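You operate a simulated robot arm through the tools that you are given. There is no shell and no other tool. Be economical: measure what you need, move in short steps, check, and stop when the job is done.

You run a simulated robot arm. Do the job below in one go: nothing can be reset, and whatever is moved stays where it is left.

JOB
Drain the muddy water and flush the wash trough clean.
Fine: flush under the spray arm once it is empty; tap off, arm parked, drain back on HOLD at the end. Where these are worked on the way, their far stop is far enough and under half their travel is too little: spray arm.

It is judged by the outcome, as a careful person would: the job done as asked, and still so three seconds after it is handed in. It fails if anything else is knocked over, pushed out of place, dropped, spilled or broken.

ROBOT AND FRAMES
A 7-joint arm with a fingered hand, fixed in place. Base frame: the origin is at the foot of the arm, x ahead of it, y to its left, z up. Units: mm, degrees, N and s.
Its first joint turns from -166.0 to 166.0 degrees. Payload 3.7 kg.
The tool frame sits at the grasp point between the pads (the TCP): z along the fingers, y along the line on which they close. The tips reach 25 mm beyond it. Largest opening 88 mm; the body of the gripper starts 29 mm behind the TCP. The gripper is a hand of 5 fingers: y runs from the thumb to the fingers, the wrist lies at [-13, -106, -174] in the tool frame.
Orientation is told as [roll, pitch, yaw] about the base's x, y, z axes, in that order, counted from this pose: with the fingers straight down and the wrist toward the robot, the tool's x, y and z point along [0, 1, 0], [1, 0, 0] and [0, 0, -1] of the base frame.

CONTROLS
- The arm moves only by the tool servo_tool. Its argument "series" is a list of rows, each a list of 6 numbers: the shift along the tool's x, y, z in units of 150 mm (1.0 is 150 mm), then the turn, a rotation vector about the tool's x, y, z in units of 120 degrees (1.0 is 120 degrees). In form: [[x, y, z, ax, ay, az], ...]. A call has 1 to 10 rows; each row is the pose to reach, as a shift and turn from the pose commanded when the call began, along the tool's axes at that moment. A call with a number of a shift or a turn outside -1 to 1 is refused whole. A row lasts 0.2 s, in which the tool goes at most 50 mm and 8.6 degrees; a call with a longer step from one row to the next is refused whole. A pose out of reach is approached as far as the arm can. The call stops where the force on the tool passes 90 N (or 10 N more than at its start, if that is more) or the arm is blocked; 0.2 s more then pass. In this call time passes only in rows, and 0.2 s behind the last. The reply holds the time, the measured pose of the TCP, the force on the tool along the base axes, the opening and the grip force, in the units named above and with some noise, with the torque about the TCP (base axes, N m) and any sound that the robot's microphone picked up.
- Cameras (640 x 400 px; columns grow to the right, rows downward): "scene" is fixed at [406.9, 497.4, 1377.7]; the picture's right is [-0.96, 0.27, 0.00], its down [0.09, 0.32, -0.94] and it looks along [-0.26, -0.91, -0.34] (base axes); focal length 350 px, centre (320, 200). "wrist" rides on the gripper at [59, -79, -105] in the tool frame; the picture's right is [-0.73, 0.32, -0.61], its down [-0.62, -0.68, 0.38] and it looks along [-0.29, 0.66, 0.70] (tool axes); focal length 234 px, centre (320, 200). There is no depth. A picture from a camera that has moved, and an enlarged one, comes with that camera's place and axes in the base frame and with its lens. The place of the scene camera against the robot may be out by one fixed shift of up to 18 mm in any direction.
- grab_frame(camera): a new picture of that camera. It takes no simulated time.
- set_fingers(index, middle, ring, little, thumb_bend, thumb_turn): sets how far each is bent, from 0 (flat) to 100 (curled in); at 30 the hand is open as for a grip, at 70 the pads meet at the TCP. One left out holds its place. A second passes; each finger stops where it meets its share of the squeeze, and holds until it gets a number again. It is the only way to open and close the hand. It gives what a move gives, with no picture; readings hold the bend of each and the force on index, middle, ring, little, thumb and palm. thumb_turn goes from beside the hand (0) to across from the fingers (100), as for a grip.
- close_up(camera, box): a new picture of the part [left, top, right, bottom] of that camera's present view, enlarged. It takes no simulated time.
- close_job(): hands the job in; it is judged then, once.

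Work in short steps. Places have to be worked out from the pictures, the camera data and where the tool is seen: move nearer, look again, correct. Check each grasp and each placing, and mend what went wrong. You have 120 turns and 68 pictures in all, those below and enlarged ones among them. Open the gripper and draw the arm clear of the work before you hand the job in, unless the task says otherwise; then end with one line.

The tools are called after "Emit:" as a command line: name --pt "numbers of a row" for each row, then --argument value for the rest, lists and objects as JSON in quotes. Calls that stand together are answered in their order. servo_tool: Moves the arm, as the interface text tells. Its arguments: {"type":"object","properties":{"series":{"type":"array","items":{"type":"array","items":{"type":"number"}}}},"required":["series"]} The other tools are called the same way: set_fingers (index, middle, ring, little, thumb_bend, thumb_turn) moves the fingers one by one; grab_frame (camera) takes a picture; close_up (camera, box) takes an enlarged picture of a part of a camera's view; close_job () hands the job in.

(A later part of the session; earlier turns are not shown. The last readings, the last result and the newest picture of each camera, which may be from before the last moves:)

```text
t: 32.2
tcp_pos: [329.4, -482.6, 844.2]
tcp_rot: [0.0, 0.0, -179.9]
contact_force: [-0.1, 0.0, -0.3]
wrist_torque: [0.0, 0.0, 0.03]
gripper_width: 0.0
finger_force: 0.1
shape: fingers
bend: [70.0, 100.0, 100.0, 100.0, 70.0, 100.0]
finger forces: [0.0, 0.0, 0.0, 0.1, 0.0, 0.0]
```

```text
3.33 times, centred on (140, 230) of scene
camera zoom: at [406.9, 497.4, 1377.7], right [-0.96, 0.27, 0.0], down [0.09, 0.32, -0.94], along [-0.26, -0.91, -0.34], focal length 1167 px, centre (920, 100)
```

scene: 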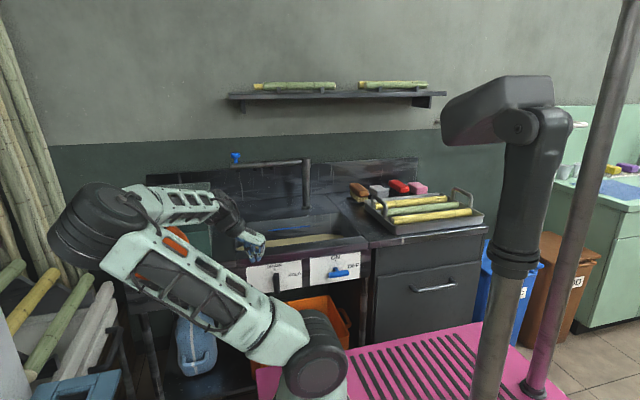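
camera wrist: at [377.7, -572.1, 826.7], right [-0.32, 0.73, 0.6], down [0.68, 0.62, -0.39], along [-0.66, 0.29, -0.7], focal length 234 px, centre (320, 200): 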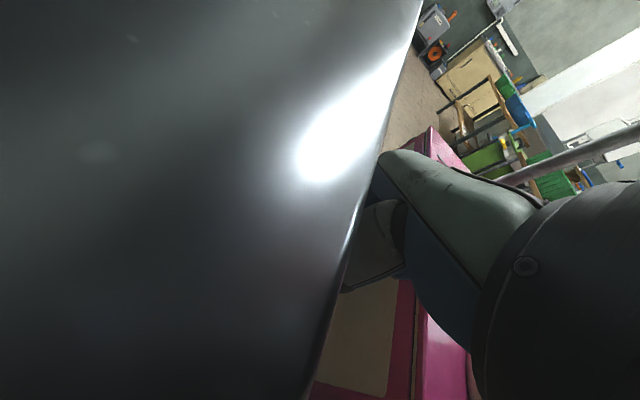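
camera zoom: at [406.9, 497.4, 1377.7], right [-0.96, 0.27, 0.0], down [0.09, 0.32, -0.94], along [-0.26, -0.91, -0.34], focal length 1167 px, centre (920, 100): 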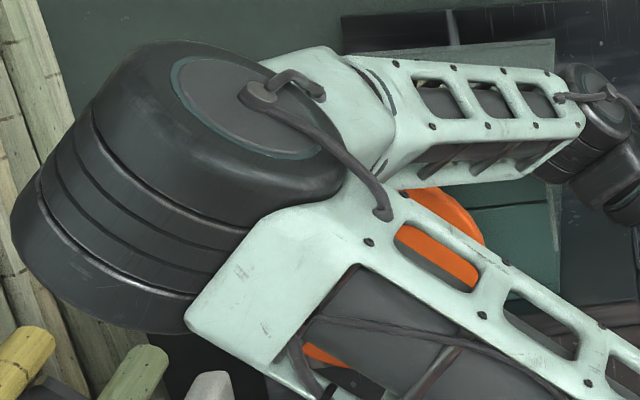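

The valve is at DRAIN and the level is falling. While it drains, I'll raise the hand and turn it to view the spray arm.

Emit:
servo_tool --pt "0 0 -0.25 0 0 0" --pt "0 0 -0.5 0 0 0" --pt "0 0 -0.75 0 0 0" --pt "0 0 -1.0 0 0 0"

Emit:
servo_tool --pt "0 0 -0.25 0 0 -0.07" --pt "0 0 -0.5 0 0 -0.14" --pt "0 0 -0.75 0 0 -0.21" --pt "0 0 -1.0 0 0 -0.28" --pt "0 0 -1.0 0 0 -0.35" --pt "0 0 -1.0 0 0 -0.42" --pt "0 0 -1.0 0 0 -0.49" --pt "0 0 -1.0 0 0 -0.56" --pt "0 0 -1.0 0 0 -0.63" --pt "0 0 -1.0 0 0 -0.7"

Emit:
servo_tool --pt "0 0.2 0 0 0 -0.05" --pt "0 0.4 0 0 0 -0.05" --pt "0 0.6 0 0 0 -0.05"

Emit:
grab_frame --camera "wrist"

Emit:
grab_frame --camera "scene"

```text
t: 33.2
tcp_pos: [330.1, -481.6, 994.2]
tcp_rot: [0.1, 0.0, -179.9]
contact_force: [1.0, 0.0, -0.8]
wrist_torque: [-0.02, 0.02, -0.01]
gripper_width: 0.3
finger_force: 0.1
shape: fingers
bend: [70.0, 100.0, 100.0, 100.0, 70.0, 100.0]
finger forces: [0.1, 0.1, 0.0, 0.0, 0.0, 0.0]
```

```text
t: 35.4
tcp_pos: [330.2, -483.2, 1144.4]
tcp_rot: [-0.1, 0.1, -95.7]
contact_force: [0.3, 0.7, -0.9]
wrist_torque: [0.0, 0.02, -0.04]
gripper_width: 0.0
finger_force: 0.0
shape: fingers
bend: [70.0, 100.0, 100.0, 100.0, 70.0, 100.0]
finger forces: [0.0, 0.0, 0.0, 0.0, 0.0, 0.1]
```

```text
t: 36.2
tcp_pos: [322.0, -572.7, 1142.8]
tcp_rot: [0.0, 0.0, -89.8]
contact_force: [0.3, -0.5, 0.2]
wrist_torque: [0.01, 0.02, -0.02]
gripper_width: 0.2
finger_force: 0.1
shape: fingers
bend: [70.0, 100.0, 100.0, 100.0, 70.0, 100.0]
finger forces: [0.0, 0.0, 0.0, 0.1, 0.0, 0.1]
```

```text
33 pictures are left
camera wrist: at [380.4, -493.3, 1248.8], right [-0.72, -0.33, 0.61], down [-0.63, 0.68, -0.38], along [-0.29, -0.66, -0.7], focal length 234 px, centre (320, 200)
```

wrist: 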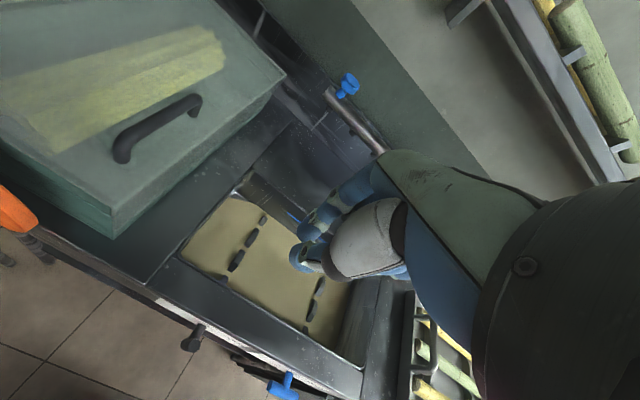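

```text
32 pictures are left
```

scene: 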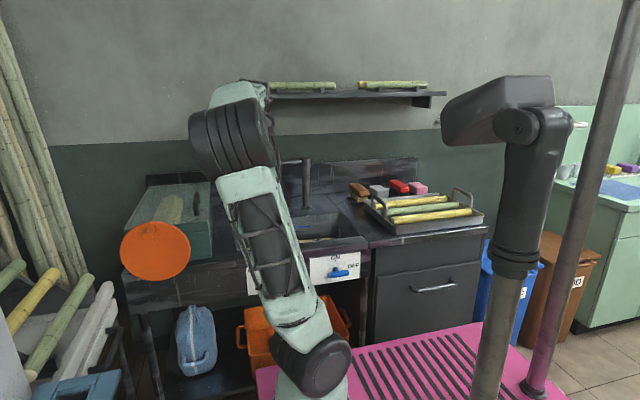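

The trough is nearly drained. The knob is at about (356,-890,1079), with some y uncertainty. I'll tilt the hand forward, move closer and look again.

Emit:
servo_tool --pt "0 0 0 -0.07 0 0" --pt "0 0.1 0 -0.14 0 0" --pt "0 0.2 0 -0.21 0 0" --pt "0 0.35 0 -0.28 0 0" --pt "0 0.5 0 -0.35 0 0" --pt "0 0.7 0 -0.375 0 0"

Emit:
grab_frame --camera "wrist"

Emit:
grab_frame --camera "scene"

```text
t: 37.6
tcp_pos: [321.6, -676.9, 1143.3]
tcp_rot: [0.1, -45.1, -89.8]
contact_force: [0.5, 0.8, -0.8]
wrist_torque: [0.0, -0.01, -0.03]
gripper_width: 0.0
finger_force: 0.1
shape: fingers
bend: [70.0, 100.0, 100.0, 100.0, 70.0, 100.0]
finger forces: [0.1, 0.0, 0.0, 0.1, 0.0, 0.0]
out of reach, approached as far as the arm can: row 5
```

```text
31 pictures are left
camera wrist: at [380.8, -547.1, 1162.3], right [-0.73, 0.2, 0.66], down [-0.62, 0.21, -0.75], along [-0.29, -0.96, -0.03], focal length 234 px, centre (320, 200)
```

wrist: 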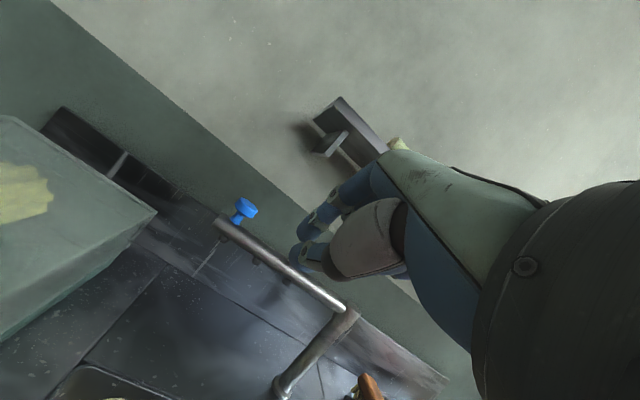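

```text
30 pictures are left
```

scene: 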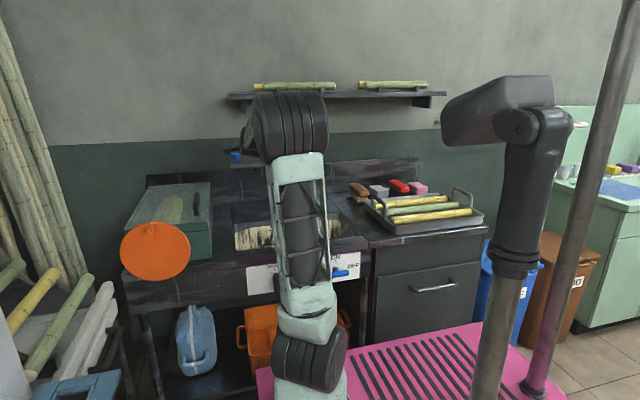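

The trough is empty with mud streaks left. Combining wrist rays puts the knob at about (350,-950,1053), the tube at z≈1003, the post at x≈49, and the backsplash at y≈-1100. I'll reorient to a horizontal grip (jaw along x) to take the knob.

Emit:
servo_tool --pt "0 0 0 -0.07 0 0" --pt "0 0 0 -0.14 0 0" --pt "0 0 0 -0.21 0 0" --pt "0 0 0 -0.28 0 0" --pt "0 0 0 -0.35 0 0" --pt "0 0 0 -0.375 0 0"

Emit:
servo_tool --pt "0 0 0 0 0 -0.07" --pt "0 0 0 0 0 -0.14" --pt "0 0 0 0 0 -0.21" --pt "0 0 0 0 0 -0.28" --pt "0 0 0 0 0 -0.35" --pt "0 0 0 0 0 -0.42" --pt "0 0 0 0 0 -0.49" --pt "0 0 0 0 0 -0.56" --pt "0 0 0 0 0 -0.63" --pt "0 0 0 0 0 -0.7"

Emit:
servo_tool --pt "0 0 0 0 0 -0.05"

Emit:
set_fingers --index 30 --middle 30 --thumb_bend 30 --thumb_turn 98

Emit:
grab_frame --camera "wrist"

Emit:
grab_frame --camera "scene"

```text
t: 39.0
tcp_pos: [322.5, -677.4, 1143.8]
tcp_rot: [-172.0, -89.9, 82.1]
contact_force: [0.1, -1.0, 0.2]
wrist_torque: [0.0, -0.04, 0.01]
gripper_width: 0.0
finger_force: 0.0
shape: fingers
bend: [70.0, 100.0, 100.0, 100.0, 70.0, 100.0]
finger forces: [0.0, 0.0, 0.0, 0.0, 0.1, 0.0]
```

```text
t: 41.2
tcp_pos: [321.2, -677.4, 1142.5]
tcp_rot: [-90.0, -5.8, 0.1]
contact_force: [0.7, -0.4, 0.3]
wrist_torque: [0.02, 0.01, 0.02]
gripper_width: 0.0
finger_force: 0.1
shape: fingers
bend: [70.0, 100.0, 100.0, 100.0, 70.0, 100.0]
finger forces: [0.1, 0.0, 0.1, 0.1, 0.0, 0.1]
```

```text
t: 41.6
tcp_pos: [322.6, -678.1, 1145.1]
tcp_rot: [-90.0, 0.1, 0.2]
contact_force: [1.2, -0.9, 0.2]
wrist_torque: [-0.01, 0.01, 0.03]
gripper_width: 0.0
finger_force: 0.0
shape: fingers
bend: [70.0, 100.0, 100.0, 100.0, 70.0, 100.0]
finger forces: [0.0, 0.1, 0.0, 0.1, 0.0, 0.0]
```

```text
t: 42.6
tcp_pos: [321.2, -677.0, 1144.8]
tcp_rot: [-90.0, 0.0, 0.1]
contact_force: [-0.3, 1.4, -0.6]
wrist_torque: [0.01, 0.01, -0.02]
gripper_width: 84.5
finger_force: 0.1
shape: fingers
bend: [30.0, 30.0, 100.0, 100.0, 30.0, 96.0]
finger forces: [0.1, 0.0, 0.1, 0.0, 0.0, 0.1]
```

```text
29 pictures are left
camera wrist: at [242.3, -572.8, 1085.3], right [0.32, 0.61, 0.73], down [-0.68, -0.38, 0.62], along [0.66, -0.69, 0.29], focal length 234 px, centre (320, 200)
```

wrist: 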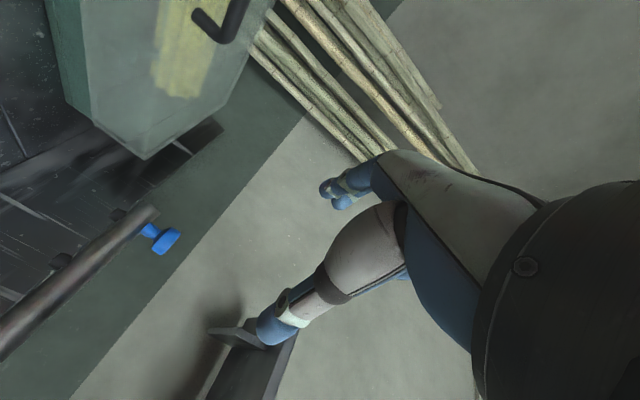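

```text
28 pictures are left
```

scene: 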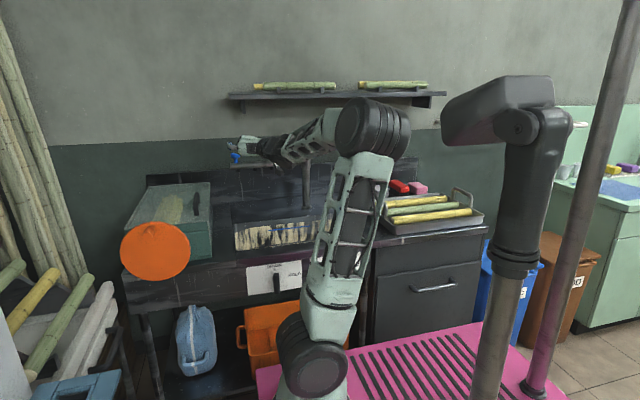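

The wrist and scene rays agree: the knob head is at about (348,-949,1058). I'll align with it and stop short at y≈-830.

Emit:
servo_tool --pt "0.14 0.05 0.25 0 0 0" --pt "0.28 0.1 0.5 0 0 0" --pt "0.42 0.15 0.75 0 0 0" --pt "0.57 0.18 1.0 0 0 0"

Emit:
grab_frame --camera "wrist"

```text
t: 43.6
tcp_pos: [350.1, -826.8, 1058.3]
tcp_rot: [-90.0, 0.0, 0.1]
contact_force: [0.2, 0.5, -0.2]
wrist_torque: [-0.01, -0.02, 0.0]
gripper_width: 84.7
finger_force: 0.1
shape: fingers
bend: [30.0, 30.0, 100.0, 100.0, 30.0, 96.0]
finger forces: [0.1, 0.1, 0.0, 0.0, 0.1, 0.0]
```

```text
27 pictures are left
camera wrist: at [271.1, -723.0, 999.3], right [0.32, 0.61, 0.73], down [-0.68, -0.38, 0.62], along [0.66, -0.69, 0.29], focal length 234 px, centre (320, 200)
```

wrist: 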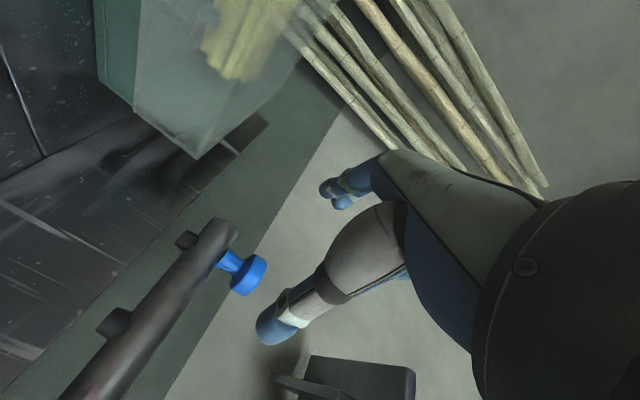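

It is aligned. I'll advance to straddle the knob.

Emit:
servo_tool --pt "0 0 0.2 0 0 0" --pt "0 0 0.4 0 0 0" --pt "0 0 0.6 0 0 0" --pt "0 0 0.76 0 0 0"

Emit:
grab_frame --camera "wrist"

```text
t: 44.6
tcp_pos: [349.9, -940.5, 1060.4]
tcp_rot: [-90.1, 0.0, 0.1]
contact_force: [-0.5, -0.2, -0.5]
wrist_torque: [0.03, 0.05, -0.02]
gripper_width: 84.5
finger_force: 0.0
shape: fingers
bend: [30.0, 30.0, 100.0, 100.0, 30.0, 96.0]
finger forces: [0.1, 0.0, 0.0, 0.0, 0.0, 0.0]
```

```text
26 pictures are left
camera wrist: at [270.5, -836.3, 1000.3], right [0.32, 0.61, 0.73], down [-0.68, -0.38, 0.62], along [0.66, -0.69, 0.29], focal length 234 px, centre (320, 200)
```

wrist: 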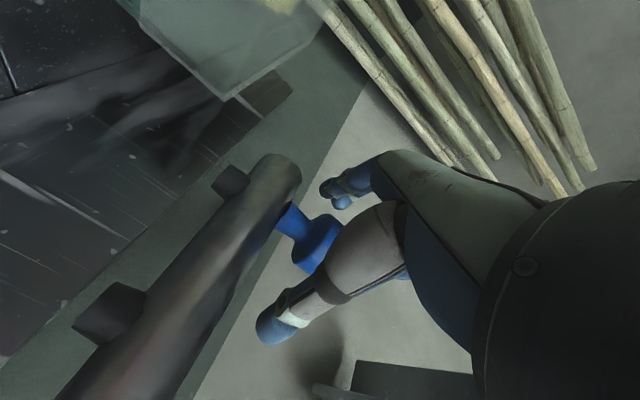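

The knob lies between the thumb and fingers. I'll close on it.

Emit:
set_fingers --index 75 --middle 75 --thumb_bend 75

Emit:
grab_frame --camera "wrist"

```text
t: 45.6
tcp_pos: [350.3, -940.5, 1056.8]
tcp_rot: [-90.0, 0.0, 0.2]
contact_force: [2.5, 0.3, -3.4]
wrist_torque: [0.04, 0.1, -0.03]
gripper_width: 18.1
finger_force: 16.8
shape: fingers
bend: [72.0, 63.0, 100.0, 100.0, 62.0, 100.0]
finger forces: [10.3, 8.6, 0.0, 0.0, 15.4, 0.0]
```

```text
25 pictures are left
camera wrist: at [270.7, -836.6, 999.4], right [0.32, 0.61, 0.73], down [-0.68, -0.39, 0.62], along [0.66, -0.69, 0.29], focal length 234 px, centre (320, 200)
```

wrist: 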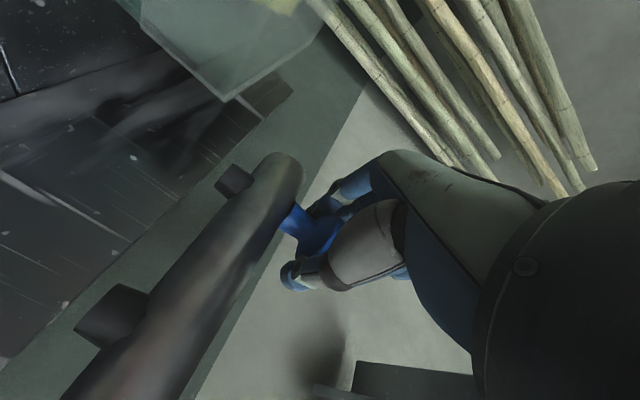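

The grip on the knob is firm. I'll swing the arm along its arc (post near x≈49, radius about 300), first 25°.

Emit:
servo_tool --pt "0 -0.008 -0.174 0 0 0" --pt "0 -0.03 -0.347 0 0 0" --pt "0 -0.068 -0.518 0 0 0" --pt "0 -0.121 -0.684 0 0 0" --pt "0 -0.187 -0.845 0 0 0"

Emit:
close_up --camera "wrist" --box '[160, 100, 440, 340]'

```text
t: 46.8
tcp_pos: [318.5, -814.7, 1057.2]
tcp_rot: [-90.0, 0.0, 0.0]
contact_force: [-9.3, -5.6, -5.5]
wrist_torque: [0.09, 0.2, 0.19]
gripper_width: 11.6
finger_force: 16.2
shape: fingers
bend: [74.0, 72.0, 100.0, 100.0, 63.0, 100.0]
finger forces: [8.4, 3.9, 0.0, 0.1, 21.0, 0.0]
```

```text
1.67 times, centred on (300, 220) of wrist
camera zoom: at [239.2, -710.0, 998.9], right [0.32, 0.61, 0.73], down [-0.68, -0.38, 0.62], along [0.66, -0.7, 0.29], focal length 390 px, centre (353, 167)
```

zoom: 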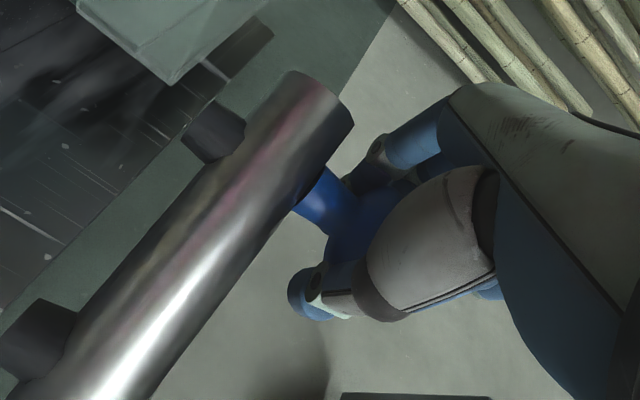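

The knob is following; the readings suggest a radius of about 262 mm. I'll continue the arc to about 64° with that radius.

Emit:
servo_tool --pt "0 -0.112 -0.132 0 0 0" --pt "0 -0.222 -0.278 0 0 0" --pt "0 -0.347 -0.412 0 0 0" --pt "0 -0.485 -0.532 0 0 0" --pt "0 -0.635 -0.637 0 0 0" --pt "0 -0.794 -0.725 0 0 0"

Emit:
grab_frame --camera "wrist"

Emit:
grab_frame --camera "scene"

```text
t: 48.2
tcp_pos: [201.9, -707.6, 1058.1]
tcp_rot: [-90.0, 0.1, 0.0]
contact_force: [-5.0, -9.6, -6.4]
wrist_torque: [-0.04, 0.12, 0.28]
gripper_width: 1.8
finger_force: 12.8
shape: fingers
bend: [75.0, 73.0, 100.0, 100.0, 68.0, 100.0]
finger forces: [9.7, 1.0, 0.0, 0.0, 15.2, 0.0]
```

```text
23 pictures are left
camera wrist: at [121.9, -601.8, 999.6], right [0.32, 0.61, 0.73], down [-0.68, -0.38, 0.62], along [0.66, -0.7, 0.29], focal length 234 px, centre (320, 200)
```

wrist: 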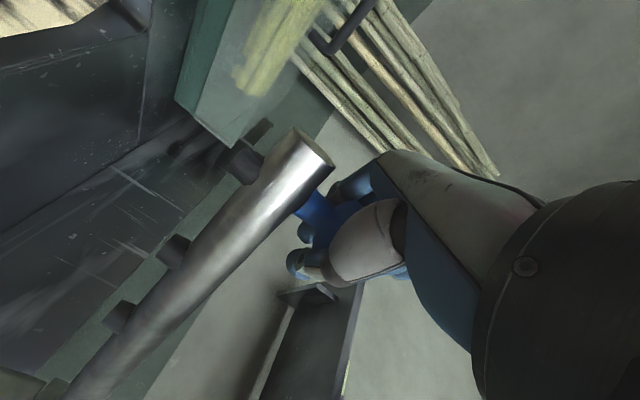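

```text
22 pictures are left
```

scene: 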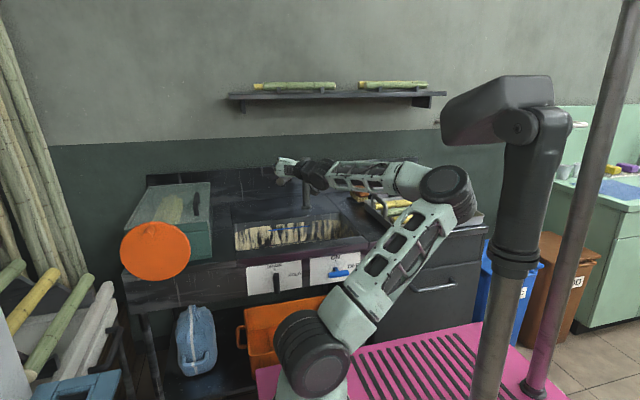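

The arm is at about 65°. I'll continue to about 88° and watch the force for a stop.

Emit:
servo_tool --pt "0 -0.18 -0.057 0 0 0" --pt "0 -0.355 -0.107 0 0 0" --pt "0 -0.533 -0.137 0 0 0" --pt "0 -0.68 -0.149 0 0 0"

Emit:
grab_frame --camera "wrist"

Emit:
close_up --camera "scene" --box '[220, 140, 380, 260]'

```text
t: 49.2
tcp_pos: [99.2, -683.9, 1058.6]
tcp_rot: [-90.0, 0.0, 0.2]
contact_force: [0.7, 5.5, -6.2]
wrist_torque: [-0.14, 0.13, 0.05]
gripper_width: 0.1
finger_force: 5.1
shape: fingers
bend: [75.0, 74.0, 100.0, 100.0, 72.0, 100.0]
finger forces: [7.5, 0.0, 0.0, 0.0, 2.1, 0.0]
```

```text
21 pictures are left
camera wrist: at [19.8, -579.7, 999.4], right [0.32, 0.61, 0.73], down [-0.68, -0.39, 0.62], along [0.66, -0.69, 0.29], focal length 234 px, centre (320, 200)
```

wrist: 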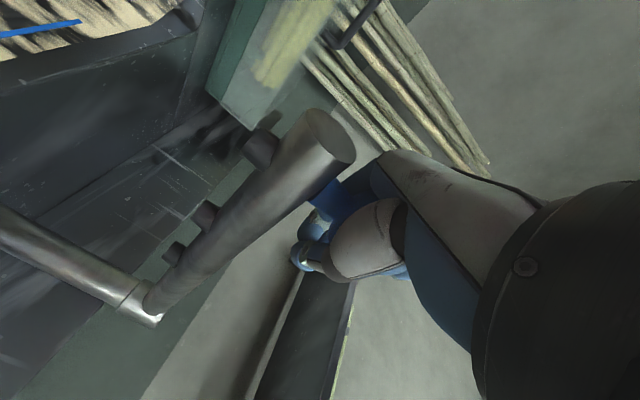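

```text
3.33 times, centred on (300, 200) of scene
camera zoom: at [406.9, 497.4, 1377.7], right [-0.96, 0.27, 0.0], down [0.09, 0.32, -0.94], along [-0.26, -0.91, -0.34], focal length 1167 px, centre (387, 200)
```

zoom: 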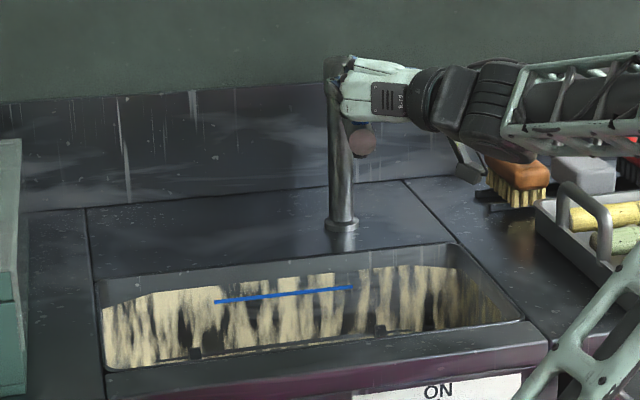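

The spray arm now points out over the trough. I'll nudge it a little further to feel for the stop.

Emit:
servo_tool --pt "0 -0.1 0.0 0 0 0" --pt "0 -0.2 0.01 0 0 0"

Emit:
grab_frame --camera "wrist"

```text
t: 49.8
tcp_pos: [68.8, -685.4, 1058.9]
tcp_rot: [-90.0, 0.1, 0.2]
contact_force: [2.0, 10.9, -8.1]
wrist_torque: [-0.14, 0.1, 0.06]
gripper_width: 0.0
finger_force: 7.0
shape: fingers
bend: [75.0, 74.0, 100.0, 100.0, 72.0, 100.0]
finger forces: [7.4, 0.0, 0.1, 0.0, 3.3, 3.2]
```

```text
19 pictures are left
camera wrist: at [-9.9, -581.4, 1000.0], right [0.32, 0.61, 0.73], down [-0.68, -0.38, 0.62], along [0.66, -0.69, 0.29], focal length 234 px, centre (320, 200)
```

wrist: 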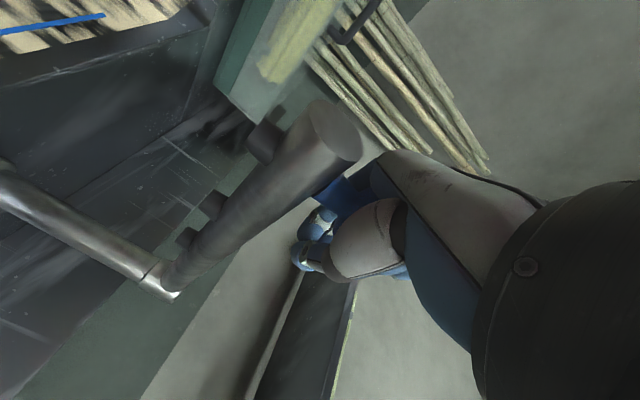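

The arm has swung past 90°, over the trough, with no stop yet; that is well past half its travel. I'll release the knob and withdraw.

Emit:
set_fingers --index 30 --middle 30 --thumb_bend 25

Emit:
servo_tool --pt "0 0 -0.15 0 0 0" --pt "0 0 -0.35 0 0 0" --pt "-0.2 0 -0.6 0 0 0" --pt "-0.4 0.2 -0.6 0 0 0" --pt "-0.6 0.4 -0.6 0 0 0"

Emit:
grab_frame --camera "scene"

```text
t: 50.8
tcp_pos: [69.2, -686.6, 1059.1]
tcp_rot: [-89.9, 0.0, 0.1]
contact_force: [0.0, 3.2, -0.6]
wrist_torque: [-0.01, 0.0, 0.03]
gripper_width: 88.1
finger_force: 1.7
shape: fingers
bend: [30.0, 30.0, 100.0, 100.0, 25.0, 95.0]
finger forces: [0.1, 0.1, 0.0, 0.1, 0.0, 3.2]
```

```text
t: 52.0
tcp_pos: [128.4, -596.4, 1148.6]
tcp_rot: [-90.0, 0.0, 0.0]
contact_force: [-0.2, -0.5, 0.0]
wrist_torque: [0.0, 0.02, -0.02]
gripper_width: 88.1
finger_force: 0.2
shape: fingers
bend: [30.0, 30.0, 100.0, 100.0, 25.0, 95.0]
finger forces: [0.0, 0.1, 0.0, 0.0, 0.0, 0.0]
```

```text
18 pictures are left
```

scene: 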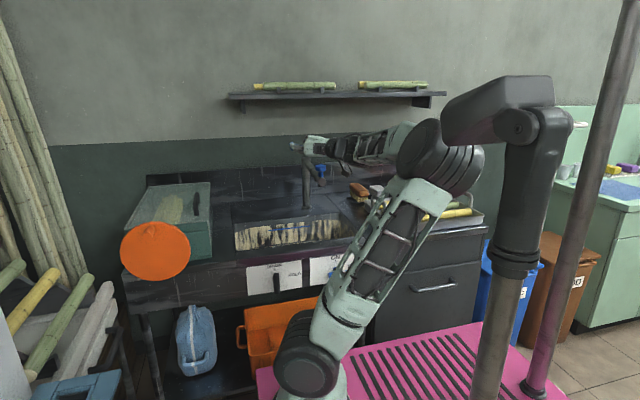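

The spray arm stays over the trough. I'll retrace the reorientation back to the tool-down family, moving to +x for reach.

Emit:
servo_tool --pt "0 0.2 0 0 0 0.07" --pt "0 0.4 0 0 0 0.14" --pt "0 0.6 0 0 0 0.21" --pt "0 0.8 -0.1 0 0 0.28" --pt "0 1.0 -0.1 0 0 0.35" --pt "0 1.0 -0.1 0 0 0.42" --pt "0 1.0 -0.1 0 0 0.49" --pt "0 1.0 -0.1 0 0 0.56" --pt "0 1.0 -0.1 0 0 0.63" --pt "0 1.0 -0.1 0 0 0.7"

Emit:
servo_tool --pt "0 0 0 0 0 0.05"

Emit:
servo_tool --pt "0 0 0 0.07 0 0" --pt "0 0 0 0.14 0 0" --pt "0 0 0 0.21 0 0" --pt "0 0 0 0.28 0 0" --pt "0 0 0 0.35 0 0" --pt "0 0 0 0.42 0 0" --pt "0 0 0 0.49 0 0" --pt "0 0 0 0.56 0 0" --pt "0 0 0 0.63 0 0" --pt "0 0 0 0.7 0 0"

Emit:
servo_tool --pt "0 0 0 0.05 0 0"

Emit:
servo_tool --pt "0 0 0 0 0 0.07" --pt "0 0 0 0 0 0.14" --pt "0 0 0 0 0 0.21" --pt "0 0 0 0 0 0.28" --pt "0 0 0 0 0 0.35" --pt "0 0 0 0 0 0.42" --pt "0 0 0 0 0 0.49" --pt "0 0 0 0 0 0.56" --pt "0 0 0 0 0 0.63" --pt "0 0 0 0 0 0.7"

```text
t: 54.2
tcp_pos: [278.9, -580.4, 1148.3]
tcp_rot: [-90.3, -84.1, 0.4]
contact_force: [0.9, -0.6, 0.4]
wrist_torque: [0.01, -0.02, 0.01]
gripper_width: 88.3
finger_force: 0.0
shape: fingers
bend: [30.0, 30.0, 100.0, 100.0, 25.0, 95.0]
finger forces: [0.1, 0.0, 0.0, 0.0, 0.0, 0.0]
```

```text
t: 54.6
tcp_pos: [279.2, -579.5, 1147.4]
tcp_rot: [121.1, -89.9, 149.0]
contact_force: [-0.9, 0.3, -0.4]
wrist_torque: [-0.01, -0.03, 0.0]
gripper_width: 88.1
finger_force: 0.1
shape: fingers
bend: [30.0, 30.0, 100.0, 100.0, 25.0, 95.0]
finger forces: [0.1, 0.0, 0.1, 0.0, 0.0, 0.0]
```

```text
t: 56.8
tcp_pos: [278.4, -579.5, 1148.5]
tcp_rot: [-0.1, -5.9, -90.0]
contact_force: [-0.2, 0.1, 0.5]
wrist_torque: [0.02, -0.02, 0.01]
gripper_width: 88.3
finger_force: 0.0
shape: fingers
bend: [30.0, 30.0, 100.0, 100.0, 25.0, 95.0]
finger forces: [0.0, 0.0, 0.1, 0.0, 0.0, 0.1]
```

```text
t: 57.2
tcp_pos: [279.7, -579.9, 1148.7]
tcp_rot: [-0.1, 0.0, -89.9]
contact_force: [1.0, 0.0, 0.4]
wrist_torque: [-0.02, -0.02, 0.0]
gripper_width: 88.3
finger_force: 0.0
shape: fingers
bend: [30.0, 30.0, 100.0, 100.0, 25.0, 95.0]
finger forces: [0.0, 0.0, 0.0, 0.0, 0.1, 0.0]
```

```text
t: 59.4
tcp_pos: [279.6, -579.7, 1148.3]
tcp_rot: [0.0, 0.1, -174.0]
contact_force: [1.4, -0.2, 0.8]
wrist_torque: [-0.01, 0.0, -0.01]
gripper_width: 88.2
finger_force: 0.1
shape: fingers
bend: [30.0, 30.0, 100.0, 100.0, 25.0, 95.0]
finger forces: [0.0, 0.1, 0.0, 0.0, 0.0, 0.0]
```

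I'll finish the yaw, point the index finger straight with the others curled, and tilt so that the index points straight down with the wrist above it.

Emit:
set_fingers --index 0 --middle 100 --ring 100 --little 100 --thumb_bend 100 --thumb_turn 30

Emit:
servo_tool --pt "0 0 0 0 0 0.05" --pt "0 0 0 0 0 0.05"

Emit:
servo_tool --pt "0 0 0 0.07 0 0" --pt "-0.1 0.1 0 0.14 0 0" --pt "-0.2 0.2 0 0.21 0 0" --pt "-0.3 0.3 0 0.28 0 0" --pt "-0.3 0.4 0 0.35 0 0" --pt "-0.3 0.5 0 0.4 0 0"

Emit:
servo_tool --pt "0 0 0 0 -0.034 0.037" --pt "0 0 0 0 -0.067 0.074"

Emit:
grab_frame --camera "wrist"

Emit:
grab_frame --camera "scene"

```text
t: 60.4
tcp_pos: [279.6, -579.1, 1149.9]
tcp_rot: [-0.1, 0.0, -173.8]
contact_force: [-1.0, -0.2, 0.2]
wrist_torque: [0.02, -0.02, -0.01]
gripper_width: 39.8
finger_force: 0.0
shape: fingers
bend: [0.0, 100.0, 100.0, 100.0, 100.0, 31.0]
finger forces: [0.1, 0.0, 0.1, 0.1, 0.0, 0.1]
```

```text
t: 61.0
tcp_pos: [279.5, -581.0, 1148.2]
tcp_rot: [0.1, -0.1, -180.0]
contact_force: [0.2, -0.3, 0.6]
wrist_torque: [-0.04, 0.02, -0.01]
gripper_width: 39.6
finger_force: 0.1
shape: fingers
bend: [0.0, 100.0, 100.0, 100.0, 100.0, 31.0]
finger forces: [0.1, 0.0, 0.0, 0.0, 0.1, 0.0]
```

```text
t: 62.4
tcp_pos: [205.3, -534.4, 1147.7]
tcp_rot: [0.1, 48.1, -179.8]
contact_force: [0.3, -0.5, 0.5]
wrist_torque: [-0.02, -0.02, -0.03]
gripper_width: 39.8
finger_force: 0.2
shape: fingers
bend: [0.0, 100.0, 100.0, 100.0, 100.0, 31.0]
finger forces: [0.0, 0.1, 0.0, 0.1, 0.1, 0.1]
```

```text
t: 63.0
tcp_pos: [204.5, -534.9, 1149.3]
tcp_rot: [-17.7, 46.6, 167.0]
contact_force: [0.2, 0.0, 0.4]
wrist_torque: [0.0, -0.01, -0.01]
gripper_width: 39.4
finger_force: 0.2
shape: fingers
bend: [0.0, 100.0, 100.0, 100.0, 100.0, 31.0]
finger forces: [0.0, 0.0, 0.1, 0.0, 0.0, 0.0]
```

```text
17 pictures are left
camera wrist: at [179.0, -619.2, 1262.6], right [-0.67, 0.67, 0.31], down [0.74, 0.56, 0.37], along [0.08, 0.48, -0.87], focal length 234 px, centre (320, 200)
```

wrist: 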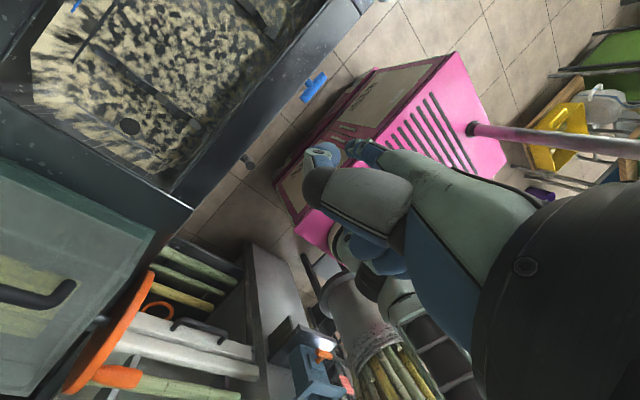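

```text
16 pictures are left
```

scene: 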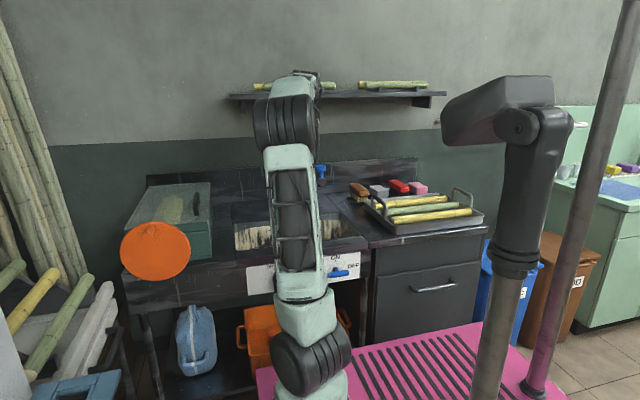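

The tap bar is at about (48,-518,723) from this view. I'll descend in two halves so that the index tip sits above its -x end.

Emit:
servo_tool --pt "0.0345 0.239 0.079 0 0 0" --pt "0.069 0.478 0.158 0 0 0" --pt "0.1035 0.716 0.238 0 0 0" --pt "0.138 0.955 0.317 0 0 0"

Emit:
servo_tool --pt "0.0345 0.239 0.079 0 0 0" --pt "0.069 0.478 0.158 0 0 0" --pt "0.1035 0.716 0.238 0 0 0" --pt "0.138 0.955 0.317 0 0 0"

Emit:
grab_frame --camera "wrist"

Emit:
grab_frame --camera "scene"

```text
t: 64.0
tcp_pos: [143.3, -527.2, 1009.7]
tcp_rot: [-17.6, 46.5, 167.3]
contact_force: [-0.2, -0.8, 0.8]
wrist_torque: [0.03, 0.0, 0.01]
gripper_width: 39.4
finger_force: 0.0
shape: fingers
bend: [0.0, 100.0, 100.0, 100.0, 100.0, 31.0]
finger forces: [0.0, 0.0, 0.0, 0.1, 0.1, 0.0]
```

```text
t: 64.9
tcp_pos: [89.6, -518.4, 898.0]
tcp_rot: [-16.8, 46.7, 167.5]
contact_force: [1.7, 32.0, 4.2]
wrist_torque: [-4.38, 0.21, -0.73]
gripper_width: 39.7
finger_force: 0.1
shape: fingers
bend: [0.0, 100.0, 100.0, 100.0, 100.0, 31.0]
finger forces: [0.1, 0.0, 0.0, 0.1, 0.0, 0.0]
stopped in row 4: the force on the tool passed its limit at 127 N (the readings are from after the stop); the commanded pose is now the measured one
```

```text
15 pictures are left
camera wrist: at [63.8, -600.7, 1013.4], right [-0.67, 0.68, 0.31], down [0.74, 0.56, 0.37], along [0.08, 0.47, -0.88], focal length 234 px, centre (320, 200)
```

wrist: 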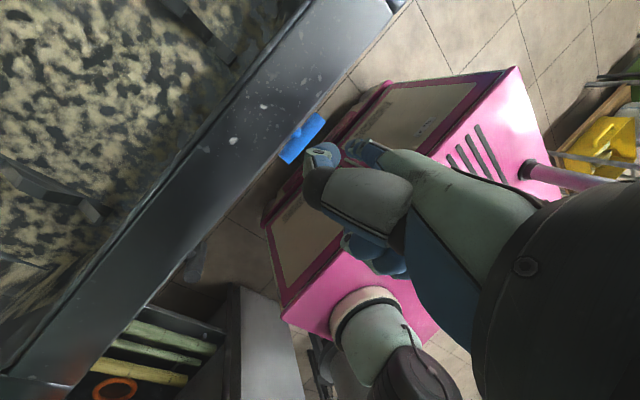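

```text
14 pictures are left
```

scene: 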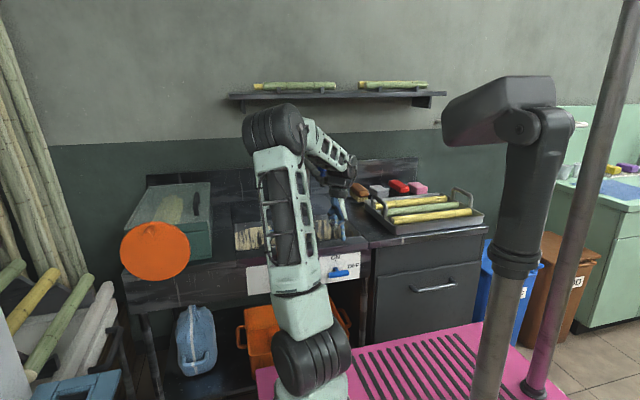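

The hand's back touched the end of the spray arm (force at z≈1035). I'll back off, raise up, and then push the spray arm on towards its far stop to make room.

Emit:
servo_tool --pt "-0.223 -0.066 -0.059 0 0 0" --pt "-0.27 -0.24 -0.21 0 0 0" --pt "-0.32 -0.41 -0.365 0 0 0" --pt "-0.369 -0.575 -0.517 0 0 0"

Emit:
servo_tool --pt "-0.045 -0.305 0.024 0 0 0" --pt "-0.09 -0.61 0.048 0 0 0" --pt "-0.135 -0.916 0.073 0 0 0"

Emit:
servo_tool --pt "0.3 -0.048 -0.043 0 0 0" --pt "0.6 -0.096 -0.086 0 0 0" --pt "0.913 -0.144 -0.13 0 0 0"

Emit:
grab_frame --camera "wrist"

```text
t: 65.9
tcp_pos: [90.4, -487.5, 1022.6]
tcp_rot: [-16.7, 46.6, 167.6]
contact_force: [-0.2, -0.1, -0.8]
wrist_torque: [0.0, -0.02, 0.02]
gripper_width: 39.7
finger_force: 0.1
shape: fingers
bend: [0.0, 100.0, 100.0, 100.0, 100.0, 31.0]
finger forces: [0.0, 0.0, 0.0, 0.0, 0.0, 0.1]
```

```text
t: 66.7
tcp_pos: [191.1, -487.6, 1120.2]
tcp_rot: [-16.8, 46.7, 167.5]
contact_force: [1.1, 0.6, 0.2]
wrist_torque: [0.03, -0.03, -0.02]
gripper_width: 39.8
finger_force: 0.2
shape: fingers
bend: [0.0, 100.0, 100.0, 100.0, 100.0, 31.0]
finger forces: [0.0, 0.0, 0.0, 0.1, 0.1, 0.0]
```

```text
t: 67.5
tcp_pos: [190.8, -626.3, 1121.2]
tcp_rot: [-16.8, 46.7, 167.7]
contact_force: [-1.2, 0.6, -0.4]
wrist_torque: [-0.05, 0.03, 0.03]
gripper_width: 39.5
finger_force: 0.1
shape: fingers
bend: [0.0, 100.0, 100.0, 100.0, 100.0, 31.0]
finger forces: [0.1, 0.0, 0.0, 0.0, 0.0, 0.1]
```

```text
13 pictures are left
camera wrist: at [164.5, -710.2, 1235.7], right [-0.67, 0.68, 0.31], down [0.74, 0.56, 0.37], along [0.08, 0.47, -0.88], focal length 234 px, centre (320, 200)
```

wrist: 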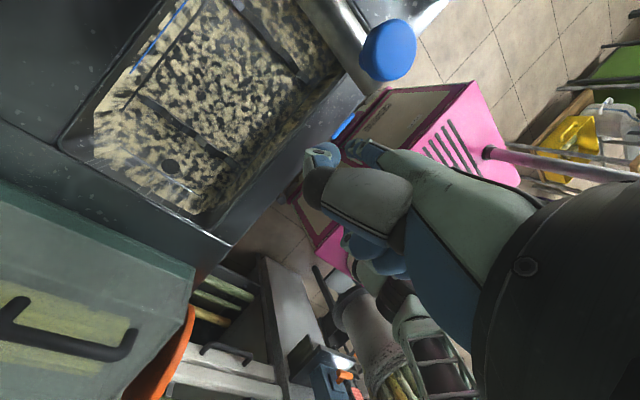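

The knob is now measured at about (64,-657,1060), so the spray arm is at about 89°. I'll bring the index beside the knob and push it in -x in short steps, watching the force.

Emit:
servo_tool --pt "0.261 -0.041 -0.037 0 0 0" --pt "0.261 0.1 -0.19 0 0 0" --pt "0.261 0.19 -0.295 0 0 0"

Emit:
servo_tool --pt "0.01 0.11 -0.125 0 0 0" --pt "0.02 0.22 -0.25 0 0 0"

Emit:
servo_tool --pt "0.01 0.067 -0.075 0 0 0"

Emit:
grab_frame --camera "wrist"

```text
t: 68.3
tcp_pos: [140.7, -668.9, 1120.1]
tcp_rot: [-16.8, 46.8, 167.8]
contact_force: [0.4, -0.1, -0.3]
wrist_torque: [-0.03, -0.02, -0.03]
gripper_width: 39.4
finger_force: 0.1
shape: fingers
bend: [0.0, 100.0, 100.0, 100.0, 100.0, 31.0]
finger forces: [0.0, 0.0, 0.0, 0.0, 0.0, 0.0]
```

```text
t: 68.9
tcp_pos: [88.7, -670.9, 1120.8]
tcp_rot: [-16.7, 46.8, 167.7]
contact_force: [0.7, -0.4, 1.0]
wrist_torque: [-0.01, 0.01, 0.0]
gripper_width: 39.7
finger_force: 0.0
shape: fingers
bend: [0.0, 100.0, 100.0, 100.0, 100.0, 31.0]
finger forces: [0.0, 0.1, 0.1, 0.0, 0.0, 0.0]
```

```text
t: 69.3
tcp_pos: [74.2, -672.6, 1120.3]
tcp_rot: [-16.6, 46.7, 167.7]
contact_force: [1.0, 0.2, -0.6]
wrist_torque: [0.01, 0.05, -0.02]
gripper_width: 39.4
finger_force: 0.1
shape: fingers
bend: [0.0, 100.0, 100.0, 100.0, 100.0, 31.0]
finger forces: [0.0, 0.0, 0.0, 0.0, 0.1, 0.0]
```

```text
12 pictures are left
camera wrist: at [48.6, -755.9, 1235.8], right [-0.67, 0.68, 0.31], down [0.74, 0.56, 0.37], along [0.08, 0.47, -0.88], focal length 234 px, centre (320, 200)
```

wrist: 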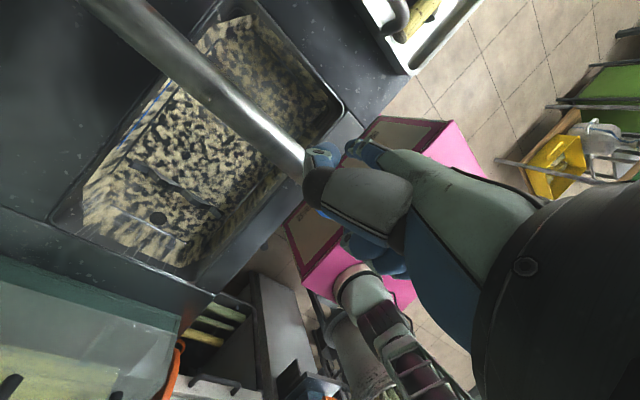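

The tube is still at about 90°, so the finger passed over the knob. I'll back off, lower 55 mm, and push again.

Emit:
servo_tool --pt "0 -0.18 0.2 0 0 0" --pt "0 -0.357 0.396 0 0 0" --pt "0.03 -0.26 0.48 0 0 0" --pt "0.076 -0.09 0.636 0 0 0"

Emit:
servo_tool --pt "0 0.15 -0.165 0 0 0" --pt "0 0.25 -0.28 0 0 0"

Emit:
servo_tool --pt "0 0.067 -0.075 0 0 0" --pt "0 0.134 -0.15 0 0 0"

Emit:
grab_frame --camera "wrist"

```text
t: 70.3
tcp_pos: [153.0, -671.4, 1069.5]
tcp_rot: [-16.4, 46.9, 168.1]
contact_force: [-0.8, -1.6, 32.1]
wrist_torque: [0.44, 0.52, 0.07]
gripper_width: 39.6
finger_force: 16.1
shape: fingers
bend: [0.0, 100.0, 100.0, 100.0, 100.0, 31.0]
finger forces: [0.1, 18.2, 13.5, 0.1, 0.0, 0.1]
```

```text
t: 70.9
tcp_pos: [96.0, -672.3, 1068.8]
tcp_rot: [-16.5, 46.7, 167.9]
contact_force: [1.0, 10.3, 46.5]
wrist_torque: [0.52, 0.76, -0.15]
gripper_width: 39.5
finger_force: 23.5
shape: fingers
bend: [0.0, 100.0, 100.0, 100.0, 100.0, 31.0]
finger forces: [0.1, 32.5, 14.1, 0.0, 0.1, 0.0]
```

```text
t: 71.5
tcp_pos: [70.4, -673.0, 1068.0]
tcp_rot: [-16.3, 46.9, 168.1]
contact_force: [19.3, -5.7, 58.6]
wrist_torque: [0.63, 0.94, -0.12]
gripper_width: 39.9
finger_force: 29.5
shape: fingers
bend: [0.0, 100.0, 100.0, 100.0, 100.0, 31.0]
finger forces: [0.0, 48.2, 10.2, 0.0, 0.0, 0.0]
```

```text
11 pictures are left
camera wrist: at [44.5, -755.3, 1183.7], right [-0.67, 0.68, 0.3], down [0.74, 0.57, 0.37], along [0.08, 0.47, -0.88], focal length 234 px, centre (320, 200)
```

wrist: 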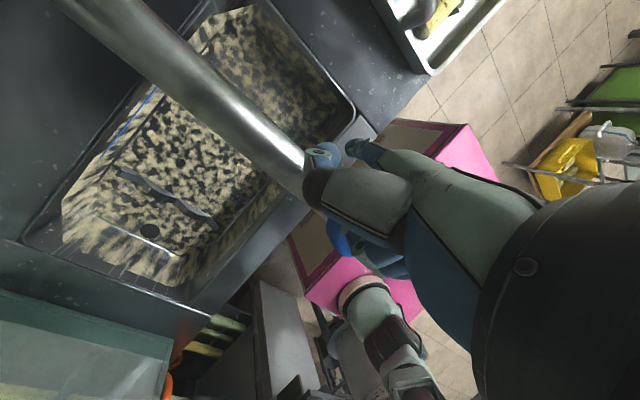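

The curled middle finger is resting on the knob and pressing down, so this finger posture is wrong. I'll lift off at once, retreat, and undo the tilt. I'll go back to the proven pinch poker, with a yawed tool-down pose for the tap.

Emit:
servo_tool --pt "-0.05 -0.19 -0.17 0 0 0" --pt "-0.11 -0.388 -0.349 0 0 0"

Emit:
servo_tool --pt "-0.2 -0.08 0.15 0 0 0" --pt "-0.39 -0.16 0.3 0 0 0" --pt "-0.59 -0.24 0.45 0 0 0" --pt "-0.78 -0.323 0.607 0 0 0" --pt "-0.78 -0.323 0.607 0 0.034 -0.037" --pt "-0.78 -0.323 0.607 0 0.067 -0.074"

Emit:
servo_tool --pt "0 0 0 -0.07 0 0" --pt "0 0 0 -0.14 0 0" --pt "0 0 0 -0.21 0 0" --pt "0 0 0 -0.28 0 0" --pt "0 0 0 -0.35 0 0" --pt "0 0 0 -0.4 0 0"

Emit:
set_fingers --index 70 --thumb_bend 70 --thumb_turn 98

```text
t: 72.1
tcp_pos: [65.7, -673.1, 1114.0]
tcp_rot: [-16.7, 46.6, 167.6]
contact_force: [0.4, 0.2, -0.4]
wrist_torque: [-0.01, 0.01, -0.03]
gripper_width: 39.6
finger_force: 0.2
shape: fingers
bend: [0.0, 100.0, 100.0, 100.0, 100.0, 31.0]
finger forces: [0.0, 0.0, 0.0, 0.0, 0.1, 0.0]
out of reach, approached as far as the arm can: row 2
```

```text
t: 73.5
tcp_pos: [167.1, -552.7, 1112.1]
tcp_rot: [0.8, 48.0, -179.4]
contact_force: [-0.5, -0.5, 0.2]
wrist_torque: [-0.02, -0.01, -0.02]
gripper_width: 39.5
finger_force: 0.1
shape: fingers
bend: [0.0, 100.0, 100.0, 100.0, 100.0, 31.0]
finger forces: [0.1, 0.0, 0.1, 0.0, 0.2, 0.0]
```

```text
t: 74.9
tcp_pos: [166.7, -552.3, 1114.1]
tcp_rot: [0.6, -0.2, 180.0]
contact_force: [-0.2, -0.4, -0.2]
wrist_torque: [-0.01, 0.02, 0.01]
gripper_width: 39.8
finger_force: 0.1
shape: fingers
bend: [0.0, 100.0, 100.0, 100.0, 100.0, 31.0]
finger forces: [0.2, 0.1, 0.0, 0.0, 0.0, 0.0]
```

```text
t: 75.9
tcp_pos: [167.6, -552.3, 1114.2]
tcp_rot: [0.6, 0.0, 180.0]
contact_force: [-0.6, -1.2, 0.7]
wrist_torque: [-0.02, -0.01, -0.01]
gripper_width: 0.0
finger_force: 0.0
shape: fingers
bend: [70.0, 100.0, 100.0, 100.0, 70.0, 100.0]
finger forces: [0.0, 0.0, 0.1, 0.0, 0.0, 0.0]
```

I'm now yawing 40° and descending in front of the panel, left of the tap handle, clear of the spray arm.

Emit:
servo_tool --pt "-0.1 0.1 0 0 0 0.067" --pt "-0.2 0.2 0 0 0 0.134" --pt "-0.3 0.3 0 0 0 0.2" --pt "-0.347 0.313 0 0 0 0.267" --pt "-0.347 0.313 0 0 0 0.333"

Emit:
servo_tool --pt "0 0 0.25 0 0 0" --pt "0 0 0.5 0 0 0" --pt "0 0 0.75 0 0 0" --pt "0 0 1.0 0 0 0"

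Emit:
servo_tool --pt "0 0 0.25 0 0 0" --pt "0 0 0.5 0 0 0" --pt "0 0 0.75 0 0 0"

Emit:
grab_frame --camera "wrist"

```text
t: 77.1
tcp_pos: [120.7, -500.5, 1114.1]
tcp_rot: [0.4, 0.3, 139.9]
contact_force: [0.3, -0.6, 0.2]
wrist_torque: [0.03, -0.02, -0.01]
gripper_width: 0.1
finger_force: 0.0
shape: fingers
bend: [70.0, 100.0, 100.0, 100.0, 70.0, 100.0]
finger forces: [0.0, 0.0, 0.0, 0.1, 0.1, 0.0]
```

```text
t: 78.1
tcp_pos: [120.3, -501.0, 964.3]
tcp_rot: [0.5, 0.5, 140.0]
contact_force: [-0.1, 0.3, 0.6]
wrist_torque: [0.03, 0.0, -0.01]
gripper_width: 0.0
finger_force: 0.2
shape: fingers
bend: [70.0, 100.0, 100.0, 100.0, 70.0, 100.0]
finger forces: [0.0, 0.0, 0.0, 0.0, 0.0, 0.0]
```

```text
t: 78.9
tcp_pos: [119.7, -501.7, 851.9]
tcp_rot: [0.5, 0.3, 140.1]
contact_force: [-0.6, 0.5, 0.3]
wrist_torque: [0.02, 0.0, -0.01]
gripper_width: 0.0
finger_force: 0.1
shape: fingers
bend: [70.0, 100.0, 100.0, 100.0, 70.0, 100.0]
finger forces: [0.0, 0.0, 0.1, 0.0, 0.0, 0.0]
```

```text
10 pictures are left
camera wrist: at [142.4, -596.9, 957.9], right [0.22, 0.77, 0.6], down [0.92, 0.04, -0.38], along [-0.32, 0.64, -0.7], focal length 234 px, centre (320, 200)
```

wrist: 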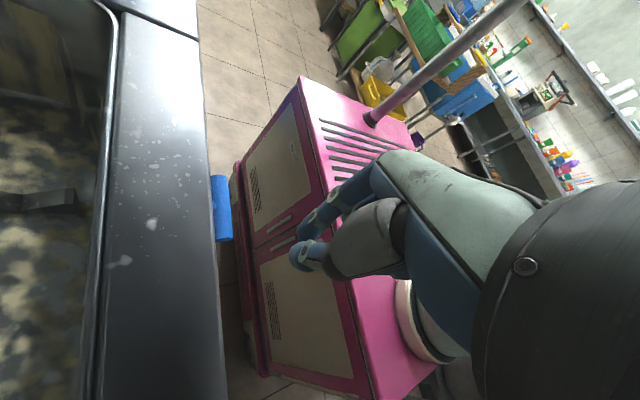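

The tap bar is confirmed at about (50,-519,723). I'll move over its -x end and approach contact height.

Emit:
servo_tool --pt "0.155 0.157 0.13 0 0 0" --pt "0.31 0.314 0.27 0 0 0" --pt "0.465 0.471 0.413 0 0 0"

Emit:
servo_tool --pt "0 0 0.13 0 0 0" --pt "0 0 0.26 0 0 0"

Emit:
servo_tool --pt "0 0 0.067 0 0 0"

Emit:
servo_tool --pt "0 0 0.067 0 0 0"

```text
t: 79.7
tcp_pos: [20.0, -511.1, 789.7]
tcp_rot: [0.5, 0.3, 140.1]
contact_force: [1.0, 0.2, 0.1]
wrist_torque: [0.01, 0.0, 0.03]
gripper_width: 0.2
finger_force: 0.1
shape: fingers
bend: [70.0, 100.0, 100.0, 100.0, 70.0, 100.0]
finger forces: [0.0, 0.0, 0.0, 0.1, 0.0, 0.0]
```

```text
t: 80.3
tcp_pos: [20.0, -511.6, 750.2]
tcp_rot: [0.4, 0.3, 140.1]
contact_force: [-0.6, 0.0, -0.1]
wrist_torque: [0.03, 0.02, 0.0]
gripper_width: 0.1
finger_force: 0.0
shape: fingers
bend: [70.0, 100.0, 100.0, 100.0, 70.0, 100.0]
finger forces: [0.1, 0.0, 0.0, 0.1, 0.0, 0.1]
```

```text
t: 80.7
tcp_pos: [19.6, -513.0, 740.2]
tcp_rot: [0.5, 0.4, 140.0]
contact_force: [-0.2, -0.3, 3.6]
wrist_torque: [-0.04, 0.0, -0.03]
gripper_width: 0.0
finger_force: 1.5
shape: fingers
bend: [70.0, 100.0, 100.0, 100.0, 71.0, 100.0]
finger forces: [0.0, 0.1, 0.0, 0.1, 3.3, 0.0]
```

```text
t: 81.1
tcp_pos: [19.6, -512.2, 730.3]
tcp_rot: [0.6, 0.4, 140.0]
contact_force: [-1.5, 0.3, 1.9]
wrist_torque: [-0.01, 0.07, 0.0]
gripper_width: 0.2
finger_force: 1.4
shape: fingers
bend: [70.0, 100.0, 100.0, 100.0, 71.0, 100.0]
finger forces: [0.0, 0.0, 0.1, 0.0, 3.1, 0.1]
```

The tap handle turns freely (~3 N). I'll continue the downward push in small steps.

Emit:
servo_tool --pt "0 0 0.067 0 0 0" --pt "0 0 0.12 0 0 0"

Emit:
servo_tool --pt "0 0 0.06 0 0 0"

```text
t: 81.6
tcp_pos: [19.0, -513.7, 724.8]
tcp_rot: [1.0, 0.6, 140.0]
contact_force: [16.5, 19.2, 34.9]
wrist_torque: [-2.74, -0.62, 1.72]
gripper_width: 0.0
finger_force: 0.7
shape: fingers
bend: [70.0, 100.0, 100.0, 100.0, 71.0, 100.0]
finger forces: [0.0, 0.0, 0.0, 0.0, 1.5, 0.0]
stopped in row 2: the force on the tool passed its limit at 116 N (the readings are from after the stop); the commanded pose is now the measured one
```

```text
t: 81.9
tcp_pos: [18.4, -514.6, 724.5]
tcp_rot: [1.1, 0.7, 140.1]
contact_force: [18.3, 21.9, 38.1]
wrist_torque: [-2.98, -0.79, 1.91]
gripper_width: 0.0
finger_force: 0.5
shape: fingers
bend: [70.0, 100.0, 100.0, 100.0, 71.0, 100.0]
finger forces: [0.0, 0.0, 0.0, 0.0, 0.7, 0.0]
stopped in row 1: the force on the tool passed its limit at 113 N (the readings are from after the stop); the commanded pose is now the measured one
```

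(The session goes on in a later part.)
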